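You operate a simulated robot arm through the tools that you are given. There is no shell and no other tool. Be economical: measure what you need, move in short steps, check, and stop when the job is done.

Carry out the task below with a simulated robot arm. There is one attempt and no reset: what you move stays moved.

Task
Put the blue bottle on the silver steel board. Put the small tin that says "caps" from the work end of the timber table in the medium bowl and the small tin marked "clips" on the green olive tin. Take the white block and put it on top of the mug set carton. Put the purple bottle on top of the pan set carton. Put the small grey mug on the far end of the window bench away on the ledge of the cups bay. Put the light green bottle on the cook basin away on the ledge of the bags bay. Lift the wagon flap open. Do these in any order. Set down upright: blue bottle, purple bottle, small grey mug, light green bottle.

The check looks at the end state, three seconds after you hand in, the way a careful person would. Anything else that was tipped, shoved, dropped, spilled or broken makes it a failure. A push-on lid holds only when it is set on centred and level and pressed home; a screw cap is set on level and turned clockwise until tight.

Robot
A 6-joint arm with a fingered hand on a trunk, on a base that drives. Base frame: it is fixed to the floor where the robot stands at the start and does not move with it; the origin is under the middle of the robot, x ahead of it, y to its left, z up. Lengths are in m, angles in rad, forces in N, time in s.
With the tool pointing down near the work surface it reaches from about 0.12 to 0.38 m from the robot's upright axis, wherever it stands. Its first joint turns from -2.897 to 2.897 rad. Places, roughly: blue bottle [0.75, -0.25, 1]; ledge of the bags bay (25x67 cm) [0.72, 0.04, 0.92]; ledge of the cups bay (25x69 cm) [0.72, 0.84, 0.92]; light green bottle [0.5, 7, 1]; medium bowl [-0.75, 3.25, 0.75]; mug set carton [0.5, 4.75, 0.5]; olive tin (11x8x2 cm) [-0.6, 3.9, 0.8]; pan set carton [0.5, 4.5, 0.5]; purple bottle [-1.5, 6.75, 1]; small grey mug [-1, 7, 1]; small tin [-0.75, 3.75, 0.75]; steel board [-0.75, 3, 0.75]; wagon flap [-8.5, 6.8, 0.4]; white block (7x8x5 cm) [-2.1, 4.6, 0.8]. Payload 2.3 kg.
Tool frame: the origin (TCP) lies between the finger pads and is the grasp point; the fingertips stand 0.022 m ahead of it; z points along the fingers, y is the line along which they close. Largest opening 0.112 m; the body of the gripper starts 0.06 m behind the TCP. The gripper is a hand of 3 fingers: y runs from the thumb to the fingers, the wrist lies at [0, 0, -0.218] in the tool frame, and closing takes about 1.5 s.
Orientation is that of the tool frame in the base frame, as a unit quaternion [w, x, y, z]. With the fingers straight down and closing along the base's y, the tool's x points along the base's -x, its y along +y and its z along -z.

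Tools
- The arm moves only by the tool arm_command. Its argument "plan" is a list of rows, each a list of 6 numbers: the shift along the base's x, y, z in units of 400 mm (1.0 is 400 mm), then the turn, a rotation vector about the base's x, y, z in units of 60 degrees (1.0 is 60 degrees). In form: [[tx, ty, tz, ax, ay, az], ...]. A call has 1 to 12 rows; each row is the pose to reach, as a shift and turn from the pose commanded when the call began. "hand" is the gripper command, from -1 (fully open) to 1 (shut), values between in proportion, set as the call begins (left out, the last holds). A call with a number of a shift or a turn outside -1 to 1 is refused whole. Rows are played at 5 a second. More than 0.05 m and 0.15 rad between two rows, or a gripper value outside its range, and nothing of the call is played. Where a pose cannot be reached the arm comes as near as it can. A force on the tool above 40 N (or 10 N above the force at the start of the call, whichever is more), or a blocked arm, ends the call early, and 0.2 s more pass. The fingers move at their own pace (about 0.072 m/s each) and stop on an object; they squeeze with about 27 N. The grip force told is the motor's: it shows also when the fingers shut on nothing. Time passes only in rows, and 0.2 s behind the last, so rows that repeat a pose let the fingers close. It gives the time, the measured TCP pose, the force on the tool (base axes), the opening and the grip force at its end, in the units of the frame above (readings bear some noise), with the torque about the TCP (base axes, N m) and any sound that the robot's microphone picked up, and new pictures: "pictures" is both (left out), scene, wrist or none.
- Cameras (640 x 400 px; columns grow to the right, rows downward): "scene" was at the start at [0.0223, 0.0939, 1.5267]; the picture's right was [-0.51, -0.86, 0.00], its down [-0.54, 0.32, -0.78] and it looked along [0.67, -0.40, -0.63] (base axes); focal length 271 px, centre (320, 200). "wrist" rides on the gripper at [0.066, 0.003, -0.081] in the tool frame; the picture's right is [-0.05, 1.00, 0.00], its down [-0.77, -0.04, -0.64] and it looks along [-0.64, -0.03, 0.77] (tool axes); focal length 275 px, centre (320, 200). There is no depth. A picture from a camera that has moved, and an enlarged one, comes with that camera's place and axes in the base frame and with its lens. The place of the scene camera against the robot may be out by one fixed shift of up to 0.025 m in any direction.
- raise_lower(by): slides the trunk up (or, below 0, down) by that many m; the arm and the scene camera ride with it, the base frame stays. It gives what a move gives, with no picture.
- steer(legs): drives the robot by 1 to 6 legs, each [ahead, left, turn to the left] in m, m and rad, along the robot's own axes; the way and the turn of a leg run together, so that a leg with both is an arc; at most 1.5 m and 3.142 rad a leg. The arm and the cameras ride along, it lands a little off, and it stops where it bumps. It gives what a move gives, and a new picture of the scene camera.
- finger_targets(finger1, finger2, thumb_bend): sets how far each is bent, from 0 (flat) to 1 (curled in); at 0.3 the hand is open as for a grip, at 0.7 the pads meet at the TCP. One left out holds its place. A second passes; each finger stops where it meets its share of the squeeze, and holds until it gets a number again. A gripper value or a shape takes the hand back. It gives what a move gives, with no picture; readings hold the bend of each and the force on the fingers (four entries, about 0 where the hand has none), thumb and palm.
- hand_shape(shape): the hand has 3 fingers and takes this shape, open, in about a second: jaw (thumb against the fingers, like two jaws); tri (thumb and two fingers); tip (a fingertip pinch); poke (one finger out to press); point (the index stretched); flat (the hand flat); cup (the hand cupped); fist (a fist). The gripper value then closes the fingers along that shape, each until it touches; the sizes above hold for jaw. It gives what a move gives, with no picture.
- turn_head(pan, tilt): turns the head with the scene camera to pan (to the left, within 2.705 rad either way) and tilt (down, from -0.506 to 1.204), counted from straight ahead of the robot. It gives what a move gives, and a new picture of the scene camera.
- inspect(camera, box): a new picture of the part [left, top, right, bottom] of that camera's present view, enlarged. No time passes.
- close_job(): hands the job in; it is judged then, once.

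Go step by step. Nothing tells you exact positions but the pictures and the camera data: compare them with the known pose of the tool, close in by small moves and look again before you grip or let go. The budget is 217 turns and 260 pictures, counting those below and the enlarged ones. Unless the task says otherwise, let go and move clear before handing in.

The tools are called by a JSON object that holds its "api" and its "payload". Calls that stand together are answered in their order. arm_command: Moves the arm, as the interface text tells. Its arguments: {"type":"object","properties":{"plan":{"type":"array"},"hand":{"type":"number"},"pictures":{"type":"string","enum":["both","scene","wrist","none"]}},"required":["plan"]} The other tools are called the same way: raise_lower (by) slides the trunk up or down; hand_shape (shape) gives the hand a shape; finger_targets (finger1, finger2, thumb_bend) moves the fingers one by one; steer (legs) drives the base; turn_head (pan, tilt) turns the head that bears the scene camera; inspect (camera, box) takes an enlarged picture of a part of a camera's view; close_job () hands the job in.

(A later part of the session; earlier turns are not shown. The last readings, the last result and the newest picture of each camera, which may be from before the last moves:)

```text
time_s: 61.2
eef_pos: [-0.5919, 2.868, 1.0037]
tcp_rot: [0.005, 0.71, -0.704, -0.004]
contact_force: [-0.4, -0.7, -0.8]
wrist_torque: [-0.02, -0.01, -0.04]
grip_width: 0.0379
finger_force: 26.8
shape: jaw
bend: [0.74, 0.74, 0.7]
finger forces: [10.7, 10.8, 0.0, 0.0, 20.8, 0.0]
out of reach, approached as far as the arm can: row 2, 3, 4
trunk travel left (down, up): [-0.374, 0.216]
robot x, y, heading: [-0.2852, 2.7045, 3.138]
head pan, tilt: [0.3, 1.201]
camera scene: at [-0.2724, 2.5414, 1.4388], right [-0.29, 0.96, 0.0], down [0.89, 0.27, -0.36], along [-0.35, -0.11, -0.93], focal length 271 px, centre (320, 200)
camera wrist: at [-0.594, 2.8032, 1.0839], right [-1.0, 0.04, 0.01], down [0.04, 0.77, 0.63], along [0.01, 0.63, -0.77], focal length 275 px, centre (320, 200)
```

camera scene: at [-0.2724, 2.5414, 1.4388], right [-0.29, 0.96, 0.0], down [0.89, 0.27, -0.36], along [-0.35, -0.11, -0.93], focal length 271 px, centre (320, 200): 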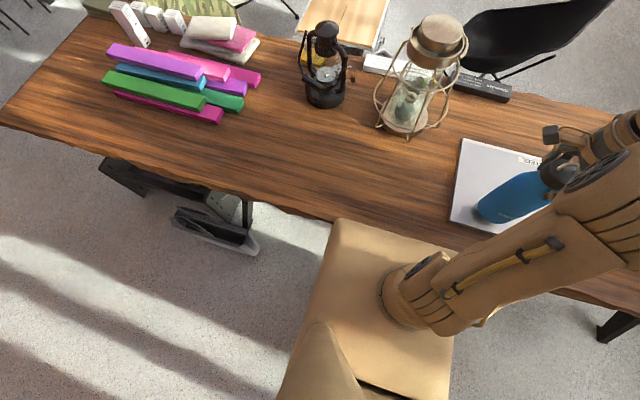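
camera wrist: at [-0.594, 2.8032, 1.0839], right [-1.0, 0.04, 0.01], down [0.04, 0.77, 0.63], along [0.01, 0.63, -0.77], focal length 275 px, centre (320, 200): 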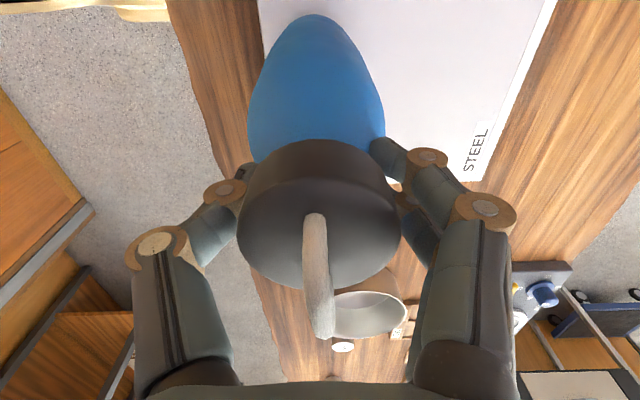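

The board spans x -0.54 to -0.82 and y 2.79 to 3.03. I'll come down a little, reach in to x -0.63, then descend to contact.

{"api": "arm_command", "payload": {"plan": [[0.0, 0.0, -0.07, 0, 0, 0], [0, 0.0, -0.1, 0, 0, 0], [-0.03, 0.0, -0.1, 0, 0, 0], [-0.06, 0.0, -0.1, 0, 0, 0], [-0.06, 0.0, -0.1, 0, 0, 0]]}}

```text
time_s: 61.6
eef_pos: [-0.5931, 2.8696, 0.9888]
tcp_rot: [0.005, 0.71, -0.704, -0.01]
contact_force: [1.6, -2.8, 30.9]
wrist_torque: [-0.06, -0.03, 0.05]
grip_width: 0.0416
finger_force: 27.0
shape: jaw
bend: [0.75, 0.75, 0.71]
finger forces: [15.9, 16.3, 0.0, 0.0, 32.8, 0.1]
trunk travel left (down, up): [-0.374, 0.216]
robot x, y, heading: [-0.2861, 2.6998, 3.14]
head pan, tilt: [0.3, 1.201]
stopped in row 1: the force on the tool passed its limit at 61 N (the readings are from after the stop); the commanded pose is now the measured one
camera scene: at [-0.2695, 2.54, 1.4392], right [-0.29, 0.96, 0.0], down [0.89, 0.28, -0.36], along [-0.35, -0.11, -0.93], focal length 271 px, centre (320, 200)
camera wrist: at [-0.5929, 2.8027, 1.0691], right [-1.0, 0.04, 0.02], down [0.04, 0.77, 0.64], along [0.01, 0.64, -0.77], focal length 275 px, centre (320, 200)
```

scene: 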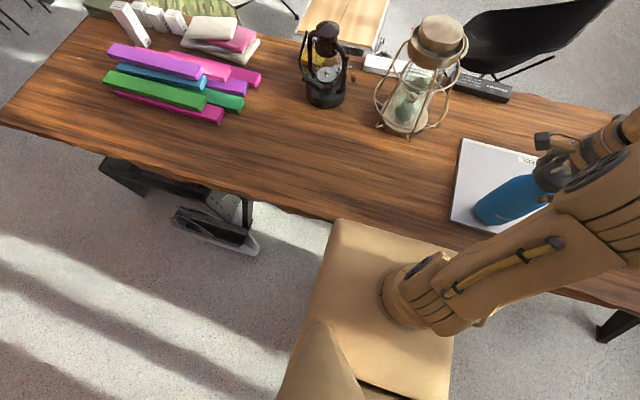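
wrist: 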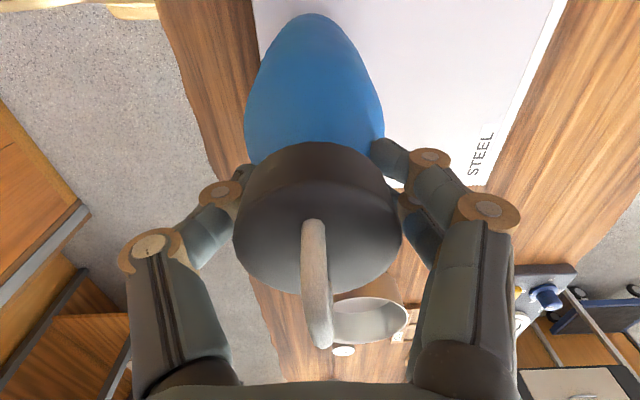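

Contact came at z 0.99, with the bottle on the board but near its edge. I'll lift slightly, drive 4 cm further under, and set it down further in.

{"api": "arm_command", "payload": {"plan": [[0, 0.0, 0.03, 0, 0, 0], [0, 0.0, 0.05, 0, 0, 0]], "pictures": "none"}}

{"api": "steer", "payload": {"legs": [[0.04, 0, 0]]}}

{"api": "arm_command", "payload": {"plan": [[0, 0, -0.01, 0, 0, 0], [0, 0, -0.02, 0, 0, 0], [0, 0, -0.03, 0, 0, 0], [0, 0, -0.04, 0, 0, 0], [0, 0, -0.05, 0, 0, 0]], "pictures": "wrist"}}

```text
time_s: 62.2
eef_pos: [-0.5937, 2.8708, 1.0059]
tcp_rot: [0.004, 0.71, -0.704, -0.007]
contact_force: [0.5, 0.5, -0.8]
wrist_torque: [-0.01, 0.04, 0.0]
grip_width: 0.0397
finger_force: 26.2
shape: jaw
bend: [0.74, 0.74, 0.7]
finger forces: [11.6, 11.3, 0.1, 0.0, 21.9, 0.0]
trunk travel left (down, up): [-0.374, 0.216]
robot x, y, heading: [-0.2871, 2.6968, 3.139]
head pan, tilt: [0.3, 1.201]
```

```text
time_s: 63.0
eef_pos: [-0.6007, 2.8721, 1.0094]
tcp_rot: [0.01, 0.71, -0.704, -0.012]
contact_force: [-0.2, 0.0, -1.6]
wrist_torque: [0.0, -0.02, -0.01]
grip_width: 0.0395
finger_force: 27.1
shape: jaw
bend: [0.74, 0.74, 0.7]
finger forces: [11.5, 11.3, 0.0, 0.0, 22.0, 0.0]
trunk travel left (down, up): [-0.374, 0.216]
robot x, y, heading: [-0.3064, 2.7008, 3.138]
head pan, tilt: [0.3, 1.201]
stopped in leg 1: the robot was blocked; the commanded pose is now the measured one
camera scene: at [-0.2769, 2.5409, 1.4383], right [-0.29, 0.96, 0.0], down [0.89, 0.27, -0.37], along [-0.36, -0.11, -0.93], focal length 271 px, centre (320, 200)
```

scene: 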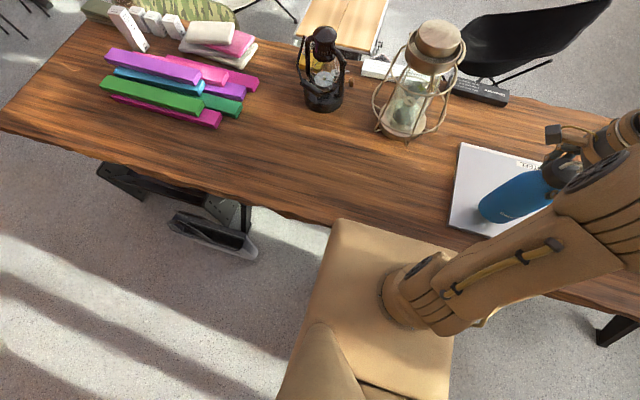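

```text
time_s: 64.2
eef_pos: [-0.6021, 2.8723, 0.9902]
tcp_rot: [0.011, 0.709, -0.705, -0.012]
contact_force: [0.9, -1.4, 10.7]
wrist_torque: [-0.04, 0.03, 0.0]
grip_width: 0.0396
finger_force: 26.9
shape: jaw
bend: [0.74, 0.74, 0.7]
finger forces: [13.3, 13.4, 0.0, 0.0, 25.4, 0.0]
trunk travel left (down, up): [-0.374, 0.216]
robot x, y, heading: [-0.3082, 2.7006, 3.136]
head pan, tilt: [0.3, 1.201]
camera wrist: at [-0.6013, 2.8051, 1.0715], right [-1.0, 0.04, 0.03], down [0.05, 0.77, 0.64], along [0.0, 0.64, -0.77], focal length 275 px, centre (320, 200)
```

wrist: 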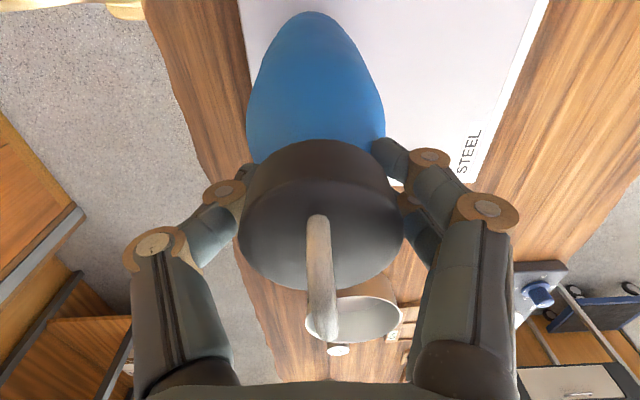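

The bottle is fully on the board with light contact. I'll release and rise straight up.

{"api": "arm_command", "payload": {"plan": [[0, 0, 0, 0, 0, 0], [0, 0, 0, 0, 0, 0], [0, 0, 0, 0, 0, 0], [0, 0, 0, 0, 0, 0], [0, 0, 0.05, 0, 0, 0], [0, 0, 0.1, 0, 0, 0], [0.05, 0, 0.14, 0, 0, 0], [0.1, 0, 0.15, 0, 0, 0]], "hand": -1}}

```text
time_s: 66.0
eef_pos: [-0.5631, 2.872, 1.0501]
tcp_rot: [0.01, 0.709, -0.705, -0.013]
contact_force: [0.3, 0.2, -0.4]
wrist_torque: [-0.03, 0.03, 0.0]
grip_width: 0.1121
finger_force: 0.0
shape: jaw
bend: [0.3, 0.3, 0.3]
finger forces: [0.0, 0.0, 0.1, 0.0, 0.1, 0.0]
out of reach, approached as far as the arm can: row 6, 7
trunk travel left (down, up): [-0.374, 0.216]
robot x, y, heading: [-0.3059, 2.7049, 3.134]
head pan, tilt: [0.3, 1.201]
camera scene: at [-0.2755, 2.5412, 1.439], right [-0.29, 0.96, 0.0], down [0.89, 0.27, -0.37], along [-0.36, -0.11, -0.93], focal length 271 px, centre (320, 200)
camera wrist: at [-0.5612, 2.8045, 1.1301], right [-1.0, 0.04, 0.03], down [0.05, 0.77, 0.64], along [0.0, 0.64, -0.77], focal length 275 px, centre (320, 200)
```

scene: 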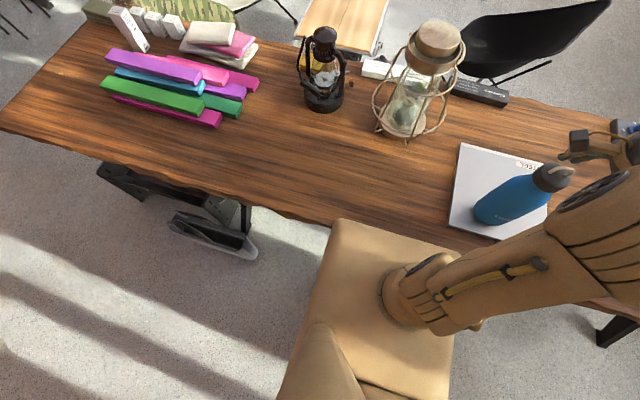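
wrist: 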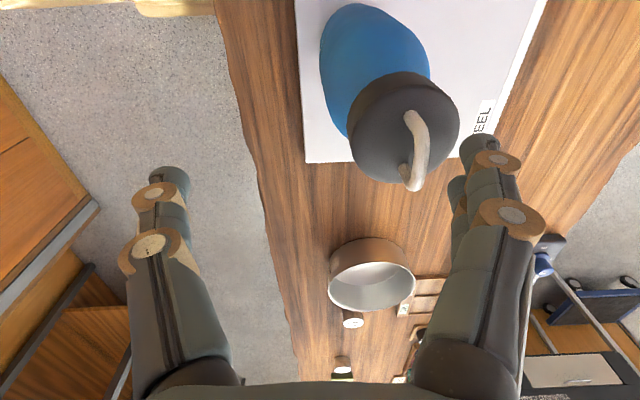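

The bottle stands upright. I'll go straight up before retreating, since a finger is still beyond the loop.

{"api": "arm_command", "payload": {"plan": [[0, 0, 0.06, 0, 0, 0], [0, 0, 0.12, 0, 0, 0], [0, 0, 0.12, 0, 0, 0]], "pictures": "wrist"}}

```text
time_s: 66.8
eef_pos: [-0.543, 2.8824, 1.0738]
tcp_rot: [0.011, 0.71, -0.704, -0.013]
contact_force: [0.4, 0.5, 0.5]
wrist_torque: [0.06, -0.04, -0.02]
grip_width: 0.1119
finger_force: 0.1
shape: jaw
bend: [0.3, 0.3, 0.3]
finger forces: [0.1, 0.0, 0.1, 0.0, 0.0, 0.0]
out of reach, approached as far as the arm can: row 1, 2, 3
trunk travel left (down, up): [-0.374, 0.216]
robot x, y, heading: [-0.306, 2.7024, 3.135]
head pan, tilt: [0.3, 1.201]
camera wrist: at [-0.5425, 2.8162, 1.1544], right [-1.0, 0.04, 0.03], down [0.05, 0.77, 0.64], along [0.0, 0.64, -0.77], focal length 275 px, centre (320, 200)
```

wrist: 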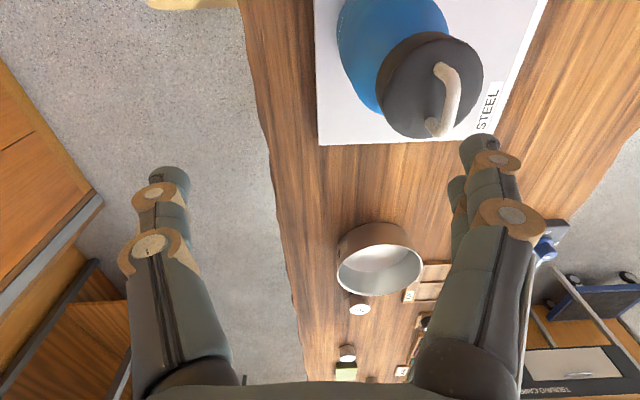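

Clear. I'll pull the hand in, back off and slide along the table toward the tins.

{"api": "arm_command", "payload": {"plan": [[0.1, 0.05, 0, 0, 0, 0], [0.2, 0.1, 0, 0, 0, 0], [0.3, 0.1, 0, 0, 0, 0]], "pictures": "none"}}

{"api": "steer", "payload": {"legs": [[-0.2, 0, 0], [0, -0.9, 0]]}}

{"api": "turn_head", "payload": {"pan": 0.0, "tilt": 0.9}}

```text
time_s: 67.6
eef_pos: [-0.4256, 2.9202, 1.0737]
tcp_rot: [0.01, 0.71, -0.704, -0.013]
contact_force: [0.4, -0.5, -0.6]
wrist_torque: [0.0, -0.03, -0.02]
grip_width: 0.112
finger_force: 0.0
shape: jaw
bend: [0.3, 0.3, 0.3]
finger forces: [0.0, 0.0, 0.0, 0.2, 0.0, 0.0]
trunk travel left (down, up): [-0.374, 0.216]
robot x, y, heading: [-0.3059, 2.6999, 3.14]
head pan, tilt: [0.3, 1.201]
```

```text
time_s: 73.6
eef_pos: [-0.238, 3.8343, 1.0725]
tcp_rot: [0.006, 0.709, -0.705, -0.007]
contact_force: [-0.1, -0.3, -0.3]
wrist_torque: [-0.01, 0.0, 0.02]
grip_width: 0.1121
finger_force: 0.1
shape: jaw
bend: [0.3, 0.3, 0.3]
finger forces: [0.1, 0.0, 0.1, 0.0, 0.1, 0.0]
trunk travel left (down, up): [-0.374, 0.216]
robot x, y, heading: [-0.1065, 3.6154, 3.133]
head pan, tilt: [0.3, 1.201]
camera scene: at [-0.0933, 3.4547, 1.4388], right [-0.29, 0.96, 0.0], down [0.89, 0.27, -0.36], along [-0.35, -0.11, -0.93], focal length 271 px, centre (320, 200)
```

scene: 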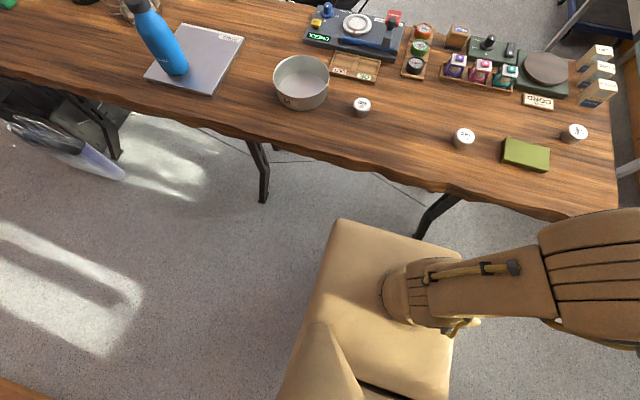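

```text
time_s: 74.4
eef_pos: [-0.2385, 3.8342, 1.0725]
tcp_rot: [0.005, 0.709, -0.705, -0.008]
contact_force: [0.9, -0.2, 1.1]
wrist_torque: [-0.02, 0.0, 0.01]
grip_width: 0.112
finger_force: 0.2
shape: jaw
bend: [0.3, 0.3, 0.3]
finger forces: [0.1, 0.0, 0.1, 0.1, 0.0, 0.0]
trunk travel left (down, up): [-0.374, 0.216]
robot x, y, heading: [-0.1108, 3.6163, 3.138]
head pan, tilt: [0.0, 0.901]
camera scene: at [-0.1152, 3.471, 1.4585], right [0.01, 1.0, 0.0], down [0.78, 0.0, -0.62], along [-0.62, 0.0, -0.78], focal length 271 px, centre (320, 200)
```

scene: 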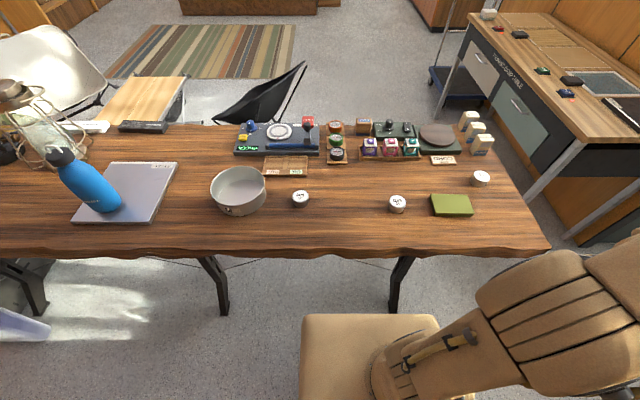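

I'll zoom in on the tins to read the labels.

{"api": "inspect", "payload": {"camera": "scene", "box": [280, 180, 320, 215]}}

{"api": "inspect", "payload": {"camera": "scene", "box": [380, 160, 500, 225]}}

```text
11.43 times, centred on (300, 198) of scene
camera zoom: at [-0.1152, 3.471, 1.4585], right [0.01, 1.0, 0.0], down [0.78, 0.0, -0.62], along [-0.62, 0.0, -0.78], focal length 3097 px, centre (549, 229)
```

zoom: 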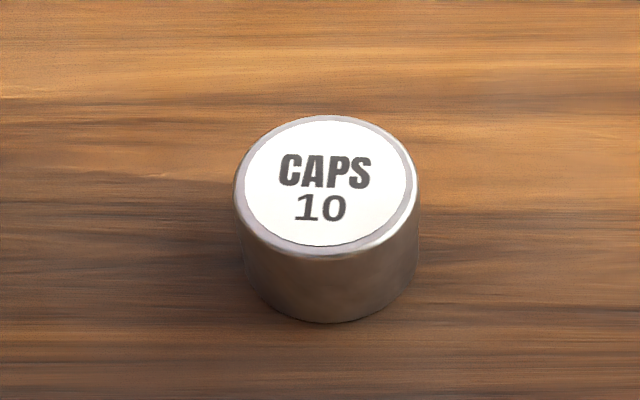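

```text
5.33 times, centred on (440, 192) of scene
camera zoom: at [-0.1152, 3.471, 1.4585], right [0.01, 1.0, 0.0], down [0.78, 0.0, -0.62], along [-0.62, 0.0, -0.78], focal length 1445 px, centre (-320, 240)
```

zoom: 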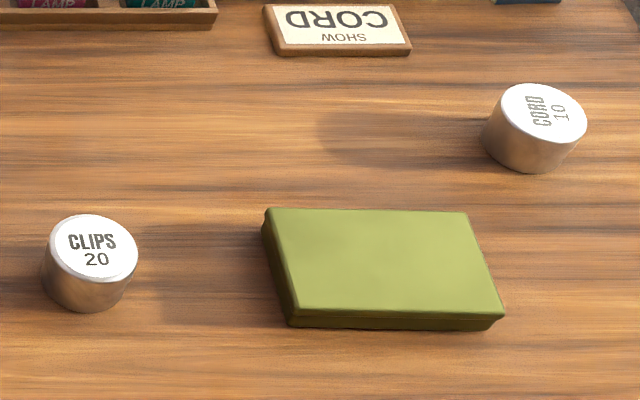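

CAPS is the tin by the bowl, CLIPS the one by the olive tin. I'll drive in at y 3.75 to do CLIPS first.

{"api": "steer", "payload": {"legs": [[0.0, -0.13, 0], [0.13, 0, 0]]}}

{"api": "arm_command", "payload": {"plan": [[-0.05, -0.08, 0, 0, 0, 0], [-0.13, -0.16, 0, 0, 0, 0], [-0.21, -0.24, -0.05, 0, 0, 0], [-0.28, -0.3, -0.1, 0, 0, 0], [-0.34, -0.34, -0.2, 0, 0, 0], [-0.36, -0.36, -0.3, 0, 0, 0], [-0.36, -0.36, -0.3, 0, 0, 0]]}}

```text
time_s: 76.6
eef_pos: [-0.3698, 3.9675, 1.073]
tcp_rot: [0.005, 0.708, -0.706, -0.007]
contact_force: [0.3, 0.2, 0.0]
wrist_torque: [-0.01, 0.0, 0.0]
grip_width: 0.1119
finger_force: 0.0
shape: jaw
bend: [0.3, 0.3, 0.3]
finger forces: [0.1, 0.0, 0.0, 0.0, 0.0, 0.0]
trunk travel left (down, up): [-0.374, 0.216]
robot x, y, heading: [-0.2353, 3.7475, 3.134]
head pan, tilt: [0.0, 0.901]
camera scene: at [-0.2473, 3.6031, 1.4586], right [0.01, 1.0, 0.0], down [0.78, -0.01, -0.62], along [-0.62, 0.0, -0.78], focal length 271 px, centre (320, 200)
```

scene: 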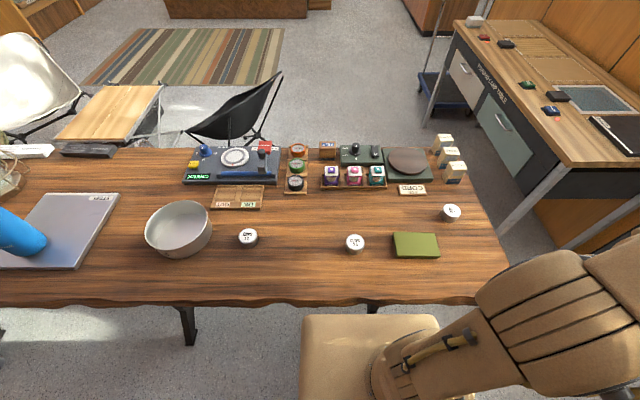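

```text
time_s: 78.2
eef_pos: [-0.5034, 3.8391, 0.9431]
tcp_rot: [0.008, 0.709, -0.705, -0.008]
contact_force: [-0.1, -0.3, -0.5]
wrist_torque: [0.0, -0.01, -0.01]
grip_width: 0.1121
finger_force: 0.1
shape: jaw
bend: [0.3, 0.3, 0.3]
finger forces: [0.1, 0.0, 0.1, 0.0, 0.1, 0.0]
out of reach, approached as far as the arm can: row 3, 4, 5, 6, 7
trunk travel left (down, up): [-0.374, 0.216]
robot x, y, heading: [-0.2401, 3.7502, 3.134]
head pan, tilt: [0.0, 0.901]
camera scene: at [-0.246, 3.603, 1.4586], right [0.01, 1.0, 0.0], down [0.78, -0.01, -0.62], along [-0.62, 0.0, -0.78], focal length 271 px, centre (320, 200)
camera wrist: at [-0.5026, 3.7732, 1.0234], right [-1.0, 0.04, 0.02], down [0.05, 0.77, 0.63], along [0.01, 0.63, -0.77], focal length 275 px, centre (320, 200)
```

scene: 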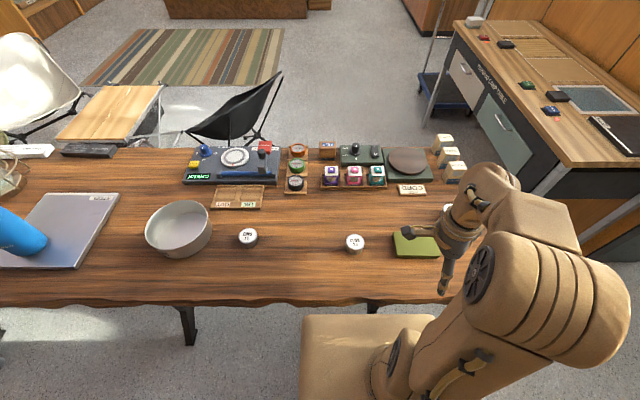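
wrist: 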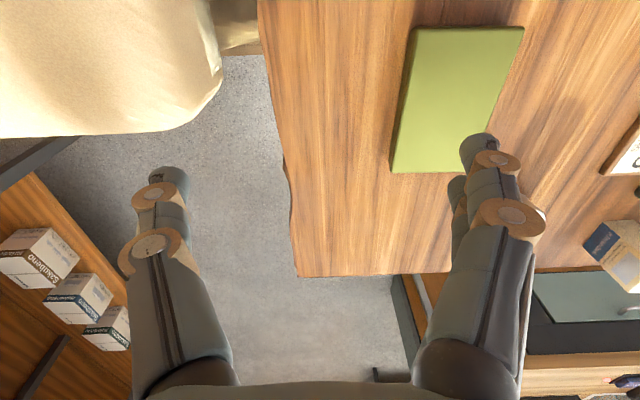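

The olive tin's centre is near (-0.62, 3.86). Now I'll move over the CLIPS tin.

{"api": "arm_command", "payload": {"plan": [[0, -0.1, 0, 0, 0, 0], [-0.05, -0.2, 0, 0, 0, 0], [-0.1, -0.28, -0.03, 0, 0, 0], [-0.15, -0.34, -0.06, 0, 0, 0], [-0.2, -0.34, -0.12, 0, 0, 0], [-0.2, -0.34, -0.12, 0, 0, 0]]}}

```text
time_s: 79.6
eef_pos: [-0.544, 3.7779, 0.8452]
tcp_rot: [0.032, 0.711, -0.702, 0.008]
contact_force: [-0.1, 0.0, -0.3]
wrist_torque: [-0.03, 0.03, -0.01]
grip_width: 0.1121
finger_force: 0.0
shape: jaw
bend: [0.3, 0.3, 0.3]
finger forces: [0.0, 0.0, 0.1, 0.0, 0.0, 0.0]
out of reach, approached as far as the arm can: row 1, 2, 3, 4, 5, 6
trunk travel left (down, up): [-0.374, 0.216]
robot x, y, heading: [-0.239, 3.7465, 3.132]
head pan, tilt: [0.0, 0.901]
camera scene: at [-0.2459, 3.603, 1.4586], right [0.01, 1.0, 0.0], down [0.78, -0.01, -0.62], along [-0.62, 0.01, -0.78], focal length 271 px, centre (320, 200)
camera wrist: at [-0.5419, 3.7167, 0.9301], right [-1.0, 0.04, 0.03], down [0.05, 0.81, 0.59], along [0.0, 0.59, -0.81], focal length 275 px, centre (320, 200)
```

scene: 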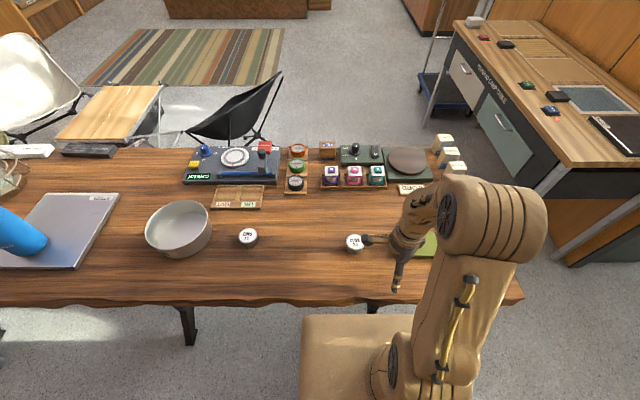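
wrist: 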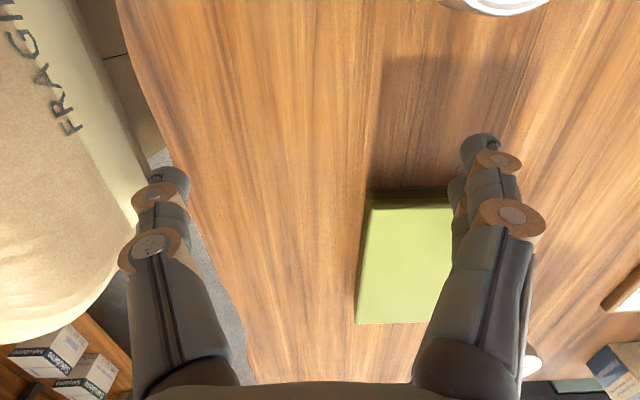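

The wrist joint is at its limit with this yaw. I'll lift and turn the hand back 90° so it closes along y.

{"api": "arm_command", "payload": {"plan": [[0.05, 0, 0.05, 0, 0, 0.0], [0.1, 0, 0.1, 0, 0, 0.14], [0.12, 0, 0.12, 0, 0, 0.28], [0.12, 0, 0.12, 0, 0, 0.42], [0.12, 0, 0.12, 0, 0, 0.56], [0.12, 0, 0.12, 0, 0, 0.7], [0.12, 0, 0.12, 0, 0, 0.84], [0.12, 0, 0.12, 0, 0, 0.98]], "pictures": "none"}}

{"api": "arm_command", "payload": {"plan": [[0, 0, 0, 0, 0, 0.13], [0, 0, 0, 0, 0, 0.26], [0, 0, 0, 0, 0, 0.39], [0, 0, 0, 0, 0, 0.52], [0, 0, 0, 0, 0, 0.52]]}}

```text
time_s: 81.4
eef_pos: [-0.4978, 3.7824, 0.8905]
tcp_rot: [0.024, 0.965, -0.261, 0.023]
contact_force: [-0.8, 0.1, -1.0]
wrist_torque: [-0.01, 0.04, -0.01]
grip_width: 0.1121
finger_force: 0.1
shape: jaw
bend: [0.3, 0.3, 0.3]
finger forces: [0.0, 0.0, 0.1, 0.0, 0.0, 0.1]
trunk travel left (down, up): [-0.374, 0.216]
robot x, y, heading: [-0.2351, 3.75, 3.136]
head pan, tilt: [0.0, 0.901]
```

```text
time_s: 82.6
eef_pos: [-0.5002, 3.7829, 0.8902]
tcp_rot: [0.019, 0.999, 0.007, 0.028]
contact_force: [0.3, -0.4, 0.3]
wrist_torque: [0.03, 0.01, -0.01]
grip_width: 0.1119
finger_force: 0.0
shape: jaw
bend: [0.3, 0.3, 0.3]
finger forces: [0.1, 0.0, 0.0, 0.0, 0.0, 0.0]
trunk travel left (down, up): [-0.374, 0.216]
robot x, y, heading: [-0.2397, 3.7476, 3.131]
head pan, tilt: [0.0, 0.901]
camera scene: at [-0.2461, 3.603, 1.4586], right [0.01, 1.0, 0.0], down [0.78, -0.01, -0.62], along [-0.62, 0.01, -0.78], focal length 271 px, centre (320, 200)
camera wrist: at [-0.4374, 3.7843, 0.9748], right [-0.03, -1.0, 0.03], down [-0.81, 0.05, 0.59], along [-0.59, -0.01, -0.81], focal length 275 px, centre (320, 200)
```

scene: 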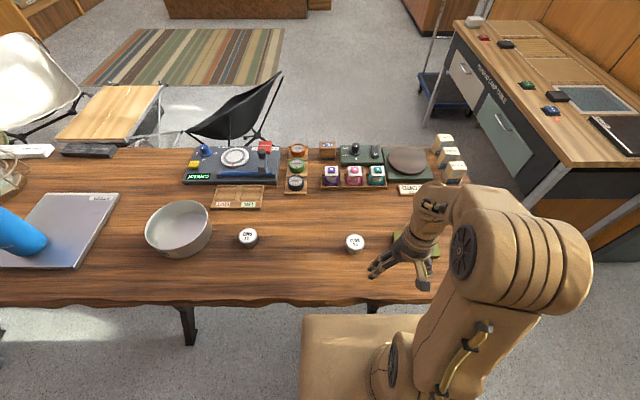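
wrist: 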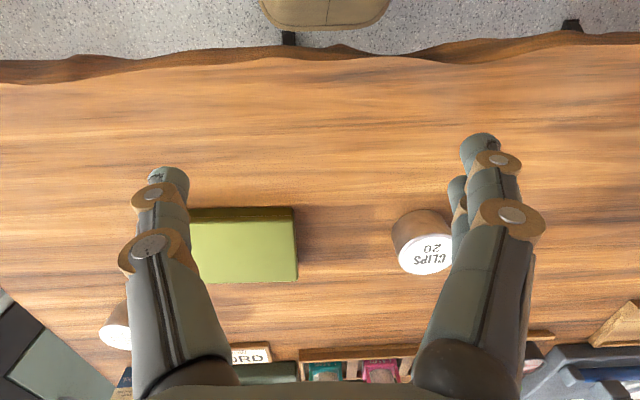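

CLIPS is at about (-0.623, 3.684). I'll drive 3 cm in, level the tool and go above it.

{"api": "steer", "payload": {"legs": [[0.035, 0, 0]]}}

{"api": "arm_command", "payload": {"plan": [[-0.05, -0.08, 0.02, 0.036, 0.053, -0.013], [-0.1, -0.16, 0.02, 0.036, 0.053, -0.013], [-0.17, -0.22, 0.02, 0.036, 0.053, -0.013], [-0.22, -0.247, 0.02, 0.036, 0.053, -0.013], [-0.22, -0.247, 0.02, 0.036, 0.053, -0.013]]}}

```text
time_s: 83.4
eef_pos: [-0.5358, 3.7834, 0.8898]
tcp_rot: [0.019, 0.999, 0.006, 0.029]
contact_force: [0.4, 0.1, 0.2]
wrist_torque: [-0.01, -0.03, -0.01]
grip_width: 0.1122
finger_force: 0.1
shape: jaw
bend: [0.3, 0.3, 0.3]
finger forces: [0.0, 0.0, 0.0, 0.0, 0.0, 0.1]
trunk travel left (down, up): [-0.374, 0.216]
robot x, y, heading: [-0.2771, 3.7437, 3.131]
head pan, tilt: [0.0, 0.901]
camera scene: at [-0.2827, 3.6032, 1.4586], right [0.01, 1.0, 0.0], down [0.78, -0.01, -0.62], along [-0.62, 0.0, -0.78], focal length 271 px, centre (320, 200)
```

scene: 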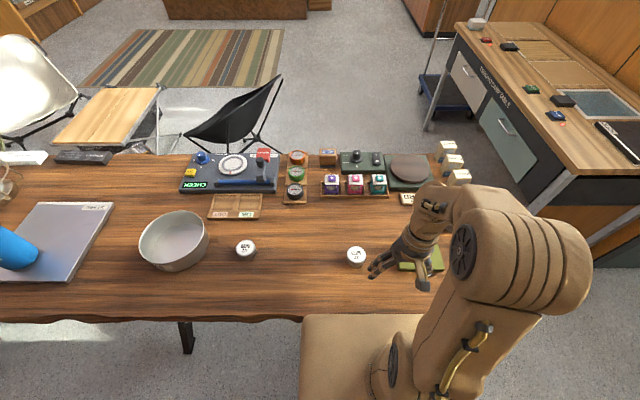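

```text
time_s: 84.6
eef_pos: [-0.6234, 3.685, 0.8984]
tcp_rot: [0.0, 1.0, -0.001, 0.001]
contact_force: [0.1, -0.4, -0.1]
wrist_torque: [0.03, -0.03, 0.02]
grip_width: 0.112
finger_force: 0.1
shape: jaw
bend: [0.3, 0.3, 0.3]
finger forces: [0.0, 0.0, 0.0, 0.0, 0.1, 0.2]
out of reach, approached as far as the arm can: row 1, 2
trunk travel left (down, up): [-0.374, 0.216]
robot x, y, heading: [-0.271, 3.7503, 3.138]
head pan, tilt: [0.0, 0.901]
camera scene: at [-0.2811, 3.6032, 1.4586], right [0.01, 1.0, 0.0], down [0.78, -0.01, -0.62], along [-0.62, 0.0, -0.78], focal length 271 px, centre (320, 200)
camera wrist: at [-0.5562, 3.6821, 0.9792], right [-0.05, -1.0, 0.0], down [-0.77, 0.04, 0.63], along [-0.63, 0.03, -0.77], focal length 275 px, centre (320, 200)
```

scene: 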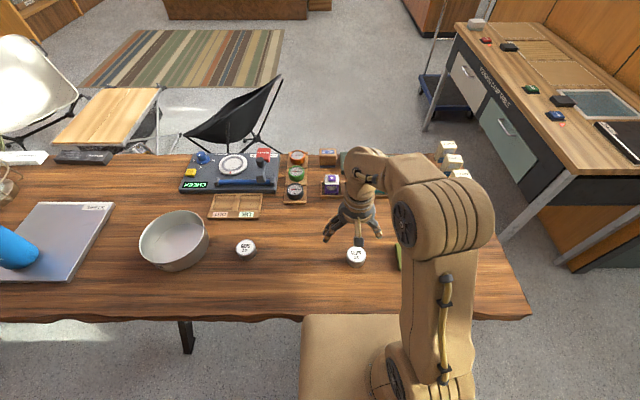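
wrist: 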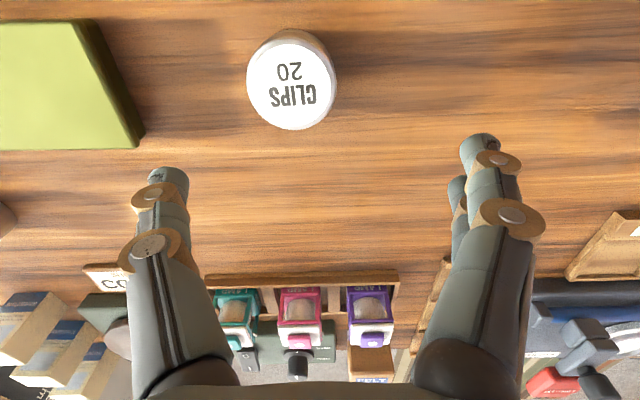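

Level now; the tin is at (-0.604, 3.700), top near 0.815. I'll centre and descend.

{"api": "arm_command", "payload": {"plan": [[0.049, 0.0375, -0.05, 0, 0, 0], [0.049, 0.0375, -0.14, 0, 0, 0], [0.049, 0.0375, -0.19, 0, 0, 0], [0.049, 0.0375, -0.19, 0, 0, 0]], "pictures": "wrist"}}

```text
time_s: 85.6
eef_pos: [-0.6126, 3.6983, 0.8331]
tcp_rot: [0.026, 1.0, 0.0, 0.009]
contact_force: [0.0, 0.7, -0.1]
wrist_torque: [-0.01, 0.0, 0.02]
grip_width: 0.1122
finger_force: 0.1
shape: jaw
bend: [0.3, 0.3, 0.3]
finger forces: [0.1, 0.1, 0.1, 0.0, 0.0, 0.1]
out of reach, approached as far as the arm can: row 1, 2, 3, 4
trunk travel left (down, up): [-0.374, 0.216]
robot x, y, heading: [-0.2738, 3.7461, 3.132]
head pan, tilt: [0.0, 0.901]
camera wrist: at [-0.5469, 3.6998, 0.9157], right [-0.05, -1.0, 0.05], down [-0.78, 0.07, 0.62], along [-0.62, -0.01, -0.78], focal length 275 px, centre (320, 200)
```

wrist: 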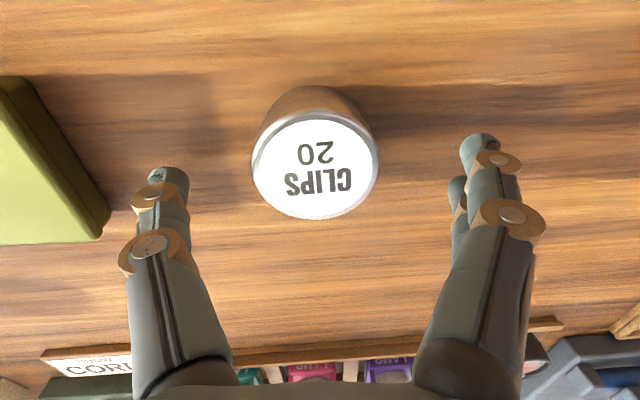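

Reaching to the left of the arm seems to hit a joint limit. I'll lift, shift the robot left so that the tin lies to its right, and retry.

{"api": "arm_command", "payload": {"plan": [[0.0, 0.0, 0.1, 0, 0, 0], [0.05, 0.0, 0.2, 0, 0, 0], [0.08, 0.0, 0.25, 0, 0, 0]], "pictures": "none"}}

{"api": "steer", "payload": {"legs": [[-0.02, 0.16, 0]]}}

{"api": "arm_command", "payload": {"plan": [[0.0, 0.08, 0.0, 0, 0, 0], [0.0, 0.16, 0.0, 0, 0, 0], [-0.0, 0.24, 0, 0, 0, 0], [0, 0.32, 0, 0, 0, 0], [0, 0.38, 0, 0, 0, 0], [0, 0.38, 0, 0, 0, 0]], "pictures": "wrist"}}

```text
time_s: 86.4
eef_pos: [-0.5798, 3.699, 0.9325]
tcp_rot: [0.026, 1.0, -0.002, 0.01]
contact_force: [0.0, -0.9, 0.2]
wrist_torque: [0.02, -0.01, 0.0]
grip_width: 0.1123
finger_force: 0.1
shape: jaw
bend: [0.3, 0.3, 0.3]
finger forces: [0.0, 0.0, 0.0, 0.0, 0.0, 0.1]
trunk travel left (down, up): [-0.374, 0.216]
robot x, y, heading: [-0.2743, 3.7487, 3.135]
head pan, tilt: [0.0, 0.901]
```

```text
time_s: 87.9
eef_pos: [-0.5621, 3.5389, 0.9322]
tcp_rot: [0.026, 1.0, -0.002, 0.009]
contact_force: [0.0, 0.5, 0.3]
wrist_torque: [0.02, 0.02, -0.01]
grip_width: 0.1119
finger_force: 0.1
shape: jaw
bend: [0.3, 0.3, 0.3]
finger forces: [0.0, 0.1, 0.0, 0.1, 0.1, 0.1]
trunk travel left (down, up): [-0.374, 0.216]
robot x, y, heading: [-0.251, 3.5871, 3.131]
head pan, tilt: [0.0, 0.901]
camera scene: at [-0.2628, 3.4409, 1.4585], right [0.01, 1.0, 0.0], down [0.78, -0.01, -0.62], along [-0.62, 0.01, -0.78], focal length 271 px, centre (320, 200)
```

scene: 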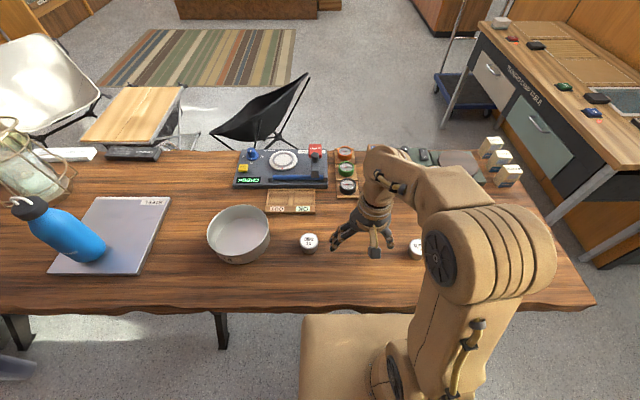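

```text
time_s: 89.3
eef_pos: [-0.5605, 3.6906, 0.9327]
tcp_rot: [0.024, 1.0, -0.002, 0.009]
contact_force: [-0.1, -0.1, -0.2]
wrist_torque: [-0.03, 0.0, -0.01]
grip_width: 0.1121
finger_force: 0.1
shape: jaw
bend: [0.3, 0.3, 0.3]
finger forces: [0.0, 0.2, 0.0, 0.0, 0.1, 0.1]
trunk travel left (down, up): [-0.374, 0.216]
robot x, y, heading: [-0.2564, 3.5871, 3.131]
head pan, tilt: [0.0, 0.901]
camera wrist: at [-0.4962, 3.6908, 1.0149], right [-0.05, -1.0, 0.05], down [-0.78, 0.07, 0.62], along [-0.62, -0.01, -0.78], focal length 275 px, centre (320, 200)
```

wrist: 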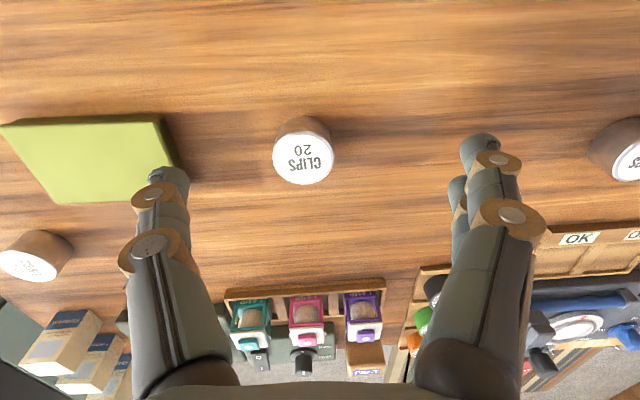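

I'll level the tool and descend over the tin.

{"api": "arm_command", "payload": {"plan": [[-0.06, 0.015, -0.06, 0.046, 0.017, 0.004], [-0.109, 0.0235, -0.14, 0.046, 0.017, 0.004], [-0.109, 0.0235, -0.22, 0.046, 0.017, 0.004], [-0.109, 0.0235, -0.27, 0.046, 0.017, 0.004], [-0.109, 0.0235, -0.27, 0.046, 0.017, 0.004]], "pictures": "wrist"}}

```text
time_s: 90.5
eef_pos: [-0.6154, 3.7052, 0.8337]
tcp_rot: [0.018, 1.0, 0.001, -0.001]
contact_force: [0.3, 0.1, -0.2]
wrist_torque: [-0.03, 0.0, 0.03]
grip_width: 0.1119
finger_force: 0.1
shape: jaw
bend: [0.3, 0.3, 0.3]
finger forces: [0.1, 0.1, 0.0, 0.0, 0.0, 0.0]
out of reach, approached as far as the arm can: row 3, 4, 5
trunk travel left (down, up): [-0.374, 0.216]
robot x, y, heading: [-0.256, 3.5836, 3.129]
head pan, tilt: [0.0, 0.901]
camera wrist: at [-0.5484, 3.7056, 0.9147], right [-0.05, -1.0, 0.03], down [-0.77, 0.06, 0.64], along [-0.64, 0.0, -0.77], focal length 275 px, centre (320, 200)
```

wrist: 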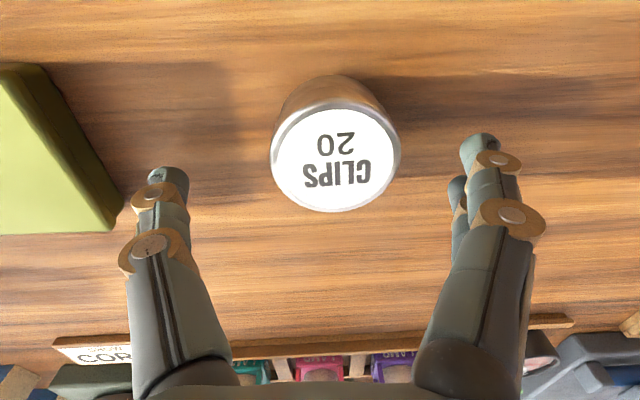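

Probably a low-height limit, so I'll raise the hand, drop the trunk 10 cm and retry.

{"api": "arm_command", "payload": {"plan": [[0.0, 0.0, 0.1, 0, 0, 0], [0.02, 0.0, 0.2, 0, 0, 0], [0.06, 0.0, 0.28, 0, 0, 0], [0.06, 0.0, 0.3, 0, 0, 0]], "pictures": "none"}}

{"api": "raise_lower", "payload": {"by": -0.08}}

{"api": "arm_command", "payload": {"plan": [[0.0, 0.0, 0.0, 0.034, -0.002, 0.002], [0.0, 0.0, -0.04, 0.034, -0.002, 0.002], [0.0, -0.012, -0.08, 0.034, -0.002, 0.002], [-0.03, -0.012, -0.11, 0.034, -0.002, 0.002], [-0.03, -0.012, -0.11, 0.034, -0.002, 0.002]], "pictures": "wrist"}}

```text
time_s: 91.5
eef_pos: [-0.5913, 3.7033, 0.9541]
tcp_rot: [0.001, 1.0, 0.001, 0.0]
contact_force: [0.2, -0.3, -0.2]
wrist_torque: [0.01, 0.01, -0.04]
grip_width: 0.1119
finger_force: 0.0
shape: jaw
bend: [0.3, 0.3, 0.3]
finger forces: [0.1, 0.1, 0.0, 0.0, 0.0, 0.1]
trunk travel left (down, up): [-0.374, 0.216]
robot x, y, heading: [-0.2567, 3.5868, 3.13]
head pan, tilt: [0.0, 0.901]
```

```text
time_s: 92.6
eef_pos: [-0.5909, 3.7031, 0.8737]
tcp_rot: [0.001, 1.0, 0.0, 0.001]
contact_force: [-0.3, 0.5, 0.5]
wrist_torque: [0.01, -0.01, -0.01]
grip_width: 0.1122
finger_force: 0.1
shape: jaw
bend: [0.3, 0.3, 0.3]
finger forces: [0.0, 0.0, 0.0, 0.1, 0.0, 0.0]
trunk travel left (down, up): [-0.294, 0.296]
robot x, y, heading: [-0.2527, 3.5835, 3.129]
head pan, tilt: [0.0, 0.901]
```

```text
time_s: 93.8
eef_pos: [-0.6024, 3.698, 0.8291]
tcp_rot: [-0.012, 1.0, 0.001, 0.002]
contact_force: [0.0, -0.7, 0.3]
wrist_torque: [-0.01, -0.02, 0.0]
grip_width: 0.1121
finger_force: 0.0
shape: jaw
bend: [0.3, 0.3, 0.3]
finger forces: [0.0, 0.0, 0.0, 0.0, 0.0, 0.0]
trunk travel left (down, up): [-0.294, 0.296]
robot x, y, heading: [-0.2517, 3.5852, 3.131]
head pan, tilt: [0.0, 0.901]
camera wrist: at [-0.535, 3.6927, 0.9095], right [-0.05, -1.0, -0.02], down [-0.77, 0.02, 0.63], along [-0.63, 0.05, -0.77], focal length 275 px, centre (320, 200)
```

wrist: 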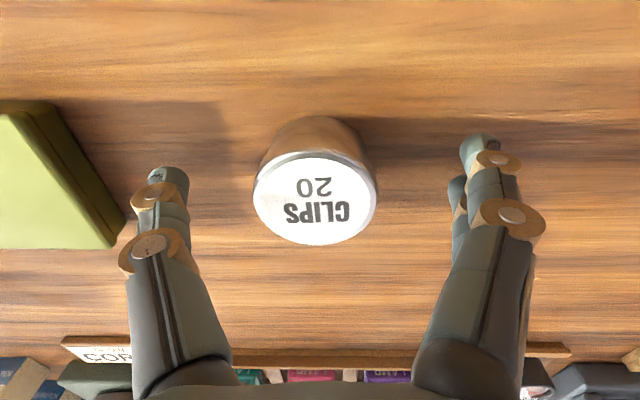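

This trunk height works. The tin is centred, so I'll descend 2 cm and close.

{"api": "arm_command", "payload": {"plan": [[0.0, 0.003, -0.03, -0.023, 0, 0], [0.0, 0.003, -0.055, -0.023, 0, 0], [0.0, 0.003, -0.055, -0.023, 0, 0]], "pictures": "none"}}

{"api": "arm_command", "payload": {"plan": [[0, 0, 0, 0, 0, 0], [0, 0, 0, 0, 0, 0], [0, 0, 0, 0, 0, 0], [0, 0, 0, 0, 0, 0], [0, 0, 0, 0, 0, 0], [0, 0, 0, 0, 0, 0], [0, 0, 0, 0, 0, 0], [0, 0, 0.05, 0, 0, 0], [0, 0, 0.1, 0, 0, 0]], "hand": 1, "pictures": "wrist"}}

```text
time_s: 94.3
eef_pos: [-0.6019, 3.7005, 0.8184]
tcp_rot: [-0.006, 1.0, 0.001, -0.004]
contact_force: [5.1, 3.7, 25.7]
wrist_torque: [-0.97, -0.14, 0.22]
grip_width: 0.1117
finger_force: 0.1
shape: jaw
bend: [0.29, 0.28, 0.3]
finger forces: [11.9, 8.8, 0.1, 0.1, 5.4, 0.1]
trunk travel left (down, up): [-0.294, 0.296]
robot x, y, heading: [-0.2548, 3.5868, 3.134]
head pan, tilt: [0.0, 0.901]
stopped in row 2: the force on the tool passed its limit at 51 N (the readings are from after the stop); the commanded pose is now the measured one
```

```text
time_s: 94.7
eef_pos: [-0.6032, 3.6973, 0.8238]
tcp_rot: [-0.009, 1.0, 0.0, -0.012]
contact_force: [-0.2, -2.5, 68.3]
wrist_torque: [-0.54, -0.21, -0.03]
grip_width: 0.0962
finger_force: 27.2
shape: jaw
bend: [0.53, 0.54, 0.52]
finger forces: [18.4, 17.9, 0.0, 0.1, 31.7, 0.0]
trunk travel left (down, up): [-0.294, 0.296]
robot x, y, heading: [-0.2502, 3.5867, 3.134]
head pan, tilt: [0.0, 0.901]
stopped in row 2: the force on the tool passed its limit at 44 N (the readings are from after the stop); the commanded pose is now the measured one
camera wrist: at [-0.534, 3.6949, 0.9021], right [-0.05, -1.0, -0.02], down [-0.76, 0.02, 0.65], along [-0.65, 0.04, -0.76], focal length 275 px, centre (320, 200)
```

wrist: 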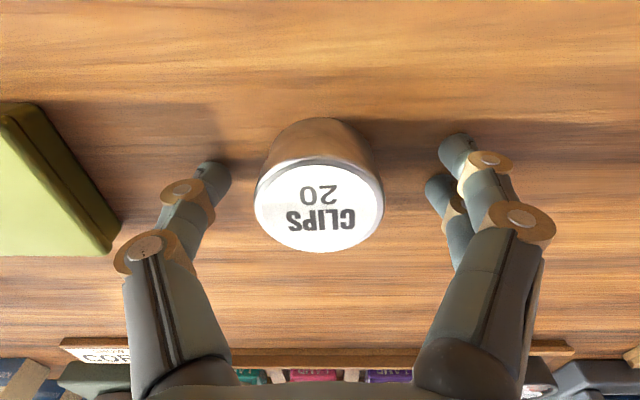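

The tips touched the table (about z 0.795). I'll rise 8 mm and close again.

{"api": "arm_command", "payload": {"plan": [[0, 0, 0.025, 0, 0, 0], [0, 0, 0.025, 0, 0, 0], [0, 0, 0.025, 0, 0, 0], [0, 0, 0.025, 0, 0, 0], [0, 0, 0.025, 0, 0, 0], [0, 0, 0.025, 0, 0, 0], [0, 0, 0.025, 0, 0, 0]], "hand": 1, "pictures": "wrist"}}

```text
time_s: 96.3
eef_pos: [-0.6042, 3.7004, 0.8293]
tcp_rot: [-0.007, 1.0, 0.001, -0.005]
contact_force: [0.7, 0.4, -1.0]
wrist_torque: [0.0, 0.01, 0.02]
grip_width: 0.0645
finger_force: 27.4
shape: jaw
bend: [0.68, 0.68, 0.61]
finger forces: [2.3, 2.1, 0.0, 0.1, 4.2, 0.0]
trunk travel left (down, up): [-0.294, 0.296]
robot x, y, heading: [-0.256, 3.5831, 3.132]
head pan, tilt: [0.0, 0.901]
camera wrist: at [-0.5362, 3.696, 0.9081], right [-0.05, -1.0, -0.01], down [-0.77, 0.03, 0.64], along [-0.64, 0.04, -0.77], focal length 275 px, centre (320, 200)
```

wrist: 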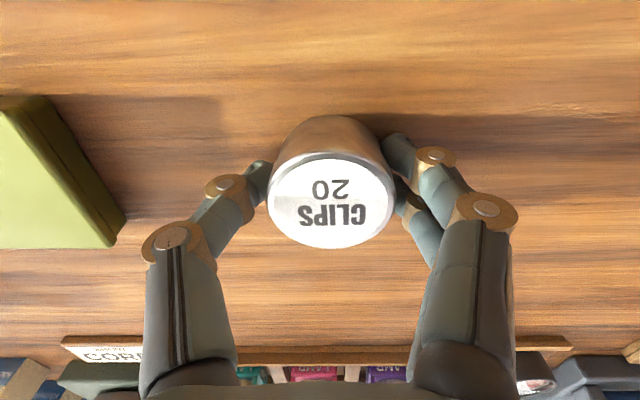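

{"api": "arm_command", "payload": {"plan": [[0, 0, 0, 0, 0, 0], [0, 0, 0, 0, 0, 0], [0, 0, 0, 0, 0, 0], [0, 0, 0, 0, 0, 0], [0, 0, 0.03, 0, 0, 0], [0, 0, 0.07, 0, 0, 0], [0, 0, 0.11, 0, 0, 0]], "hand": 1, "pictures": "wrist"}}

```text
time_s: 97.9
eef_pos: [-0.6034, 3.7008, 0.8729]
tcp_rot: [-0.006, 1.0, 0.001, -0.004]
contact_force: [0.3, -0.4, -1.0]
wrist_torque: [0.01, -0.02, -0.02]
grip_width: 0.0647
finger_force: 27.2
shape: jaw
bend: [0.68, 0.68, 0.61]
finger forces: [2.2, 2.0, 0.0, 0.0, 4.2, 0.0]
trunk travel left (down, up): [-0.294, 0.296]
robot x, y, heading: [-0.2538, 3.5853, 3.131]
head pan, tilt: [0.0, 0.901]
camera wrist: at [-0.5357, 3.6969, 0.9528], right [-0.05, -1.0, -0.01], down [-0.77, 0.03, 0.64], along [-0.64, 0.04, -0.77], focal length 275 px, centre (320, 200)
```

wrist: 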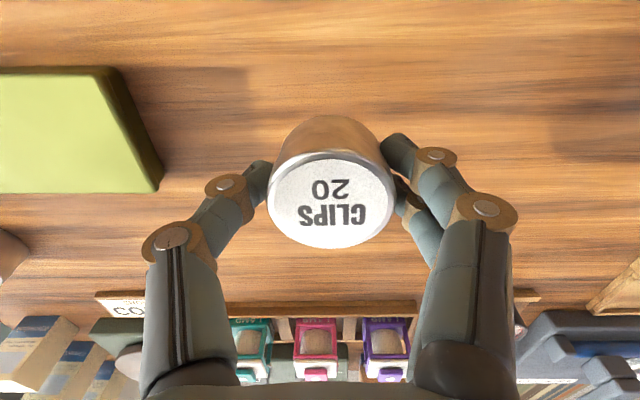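

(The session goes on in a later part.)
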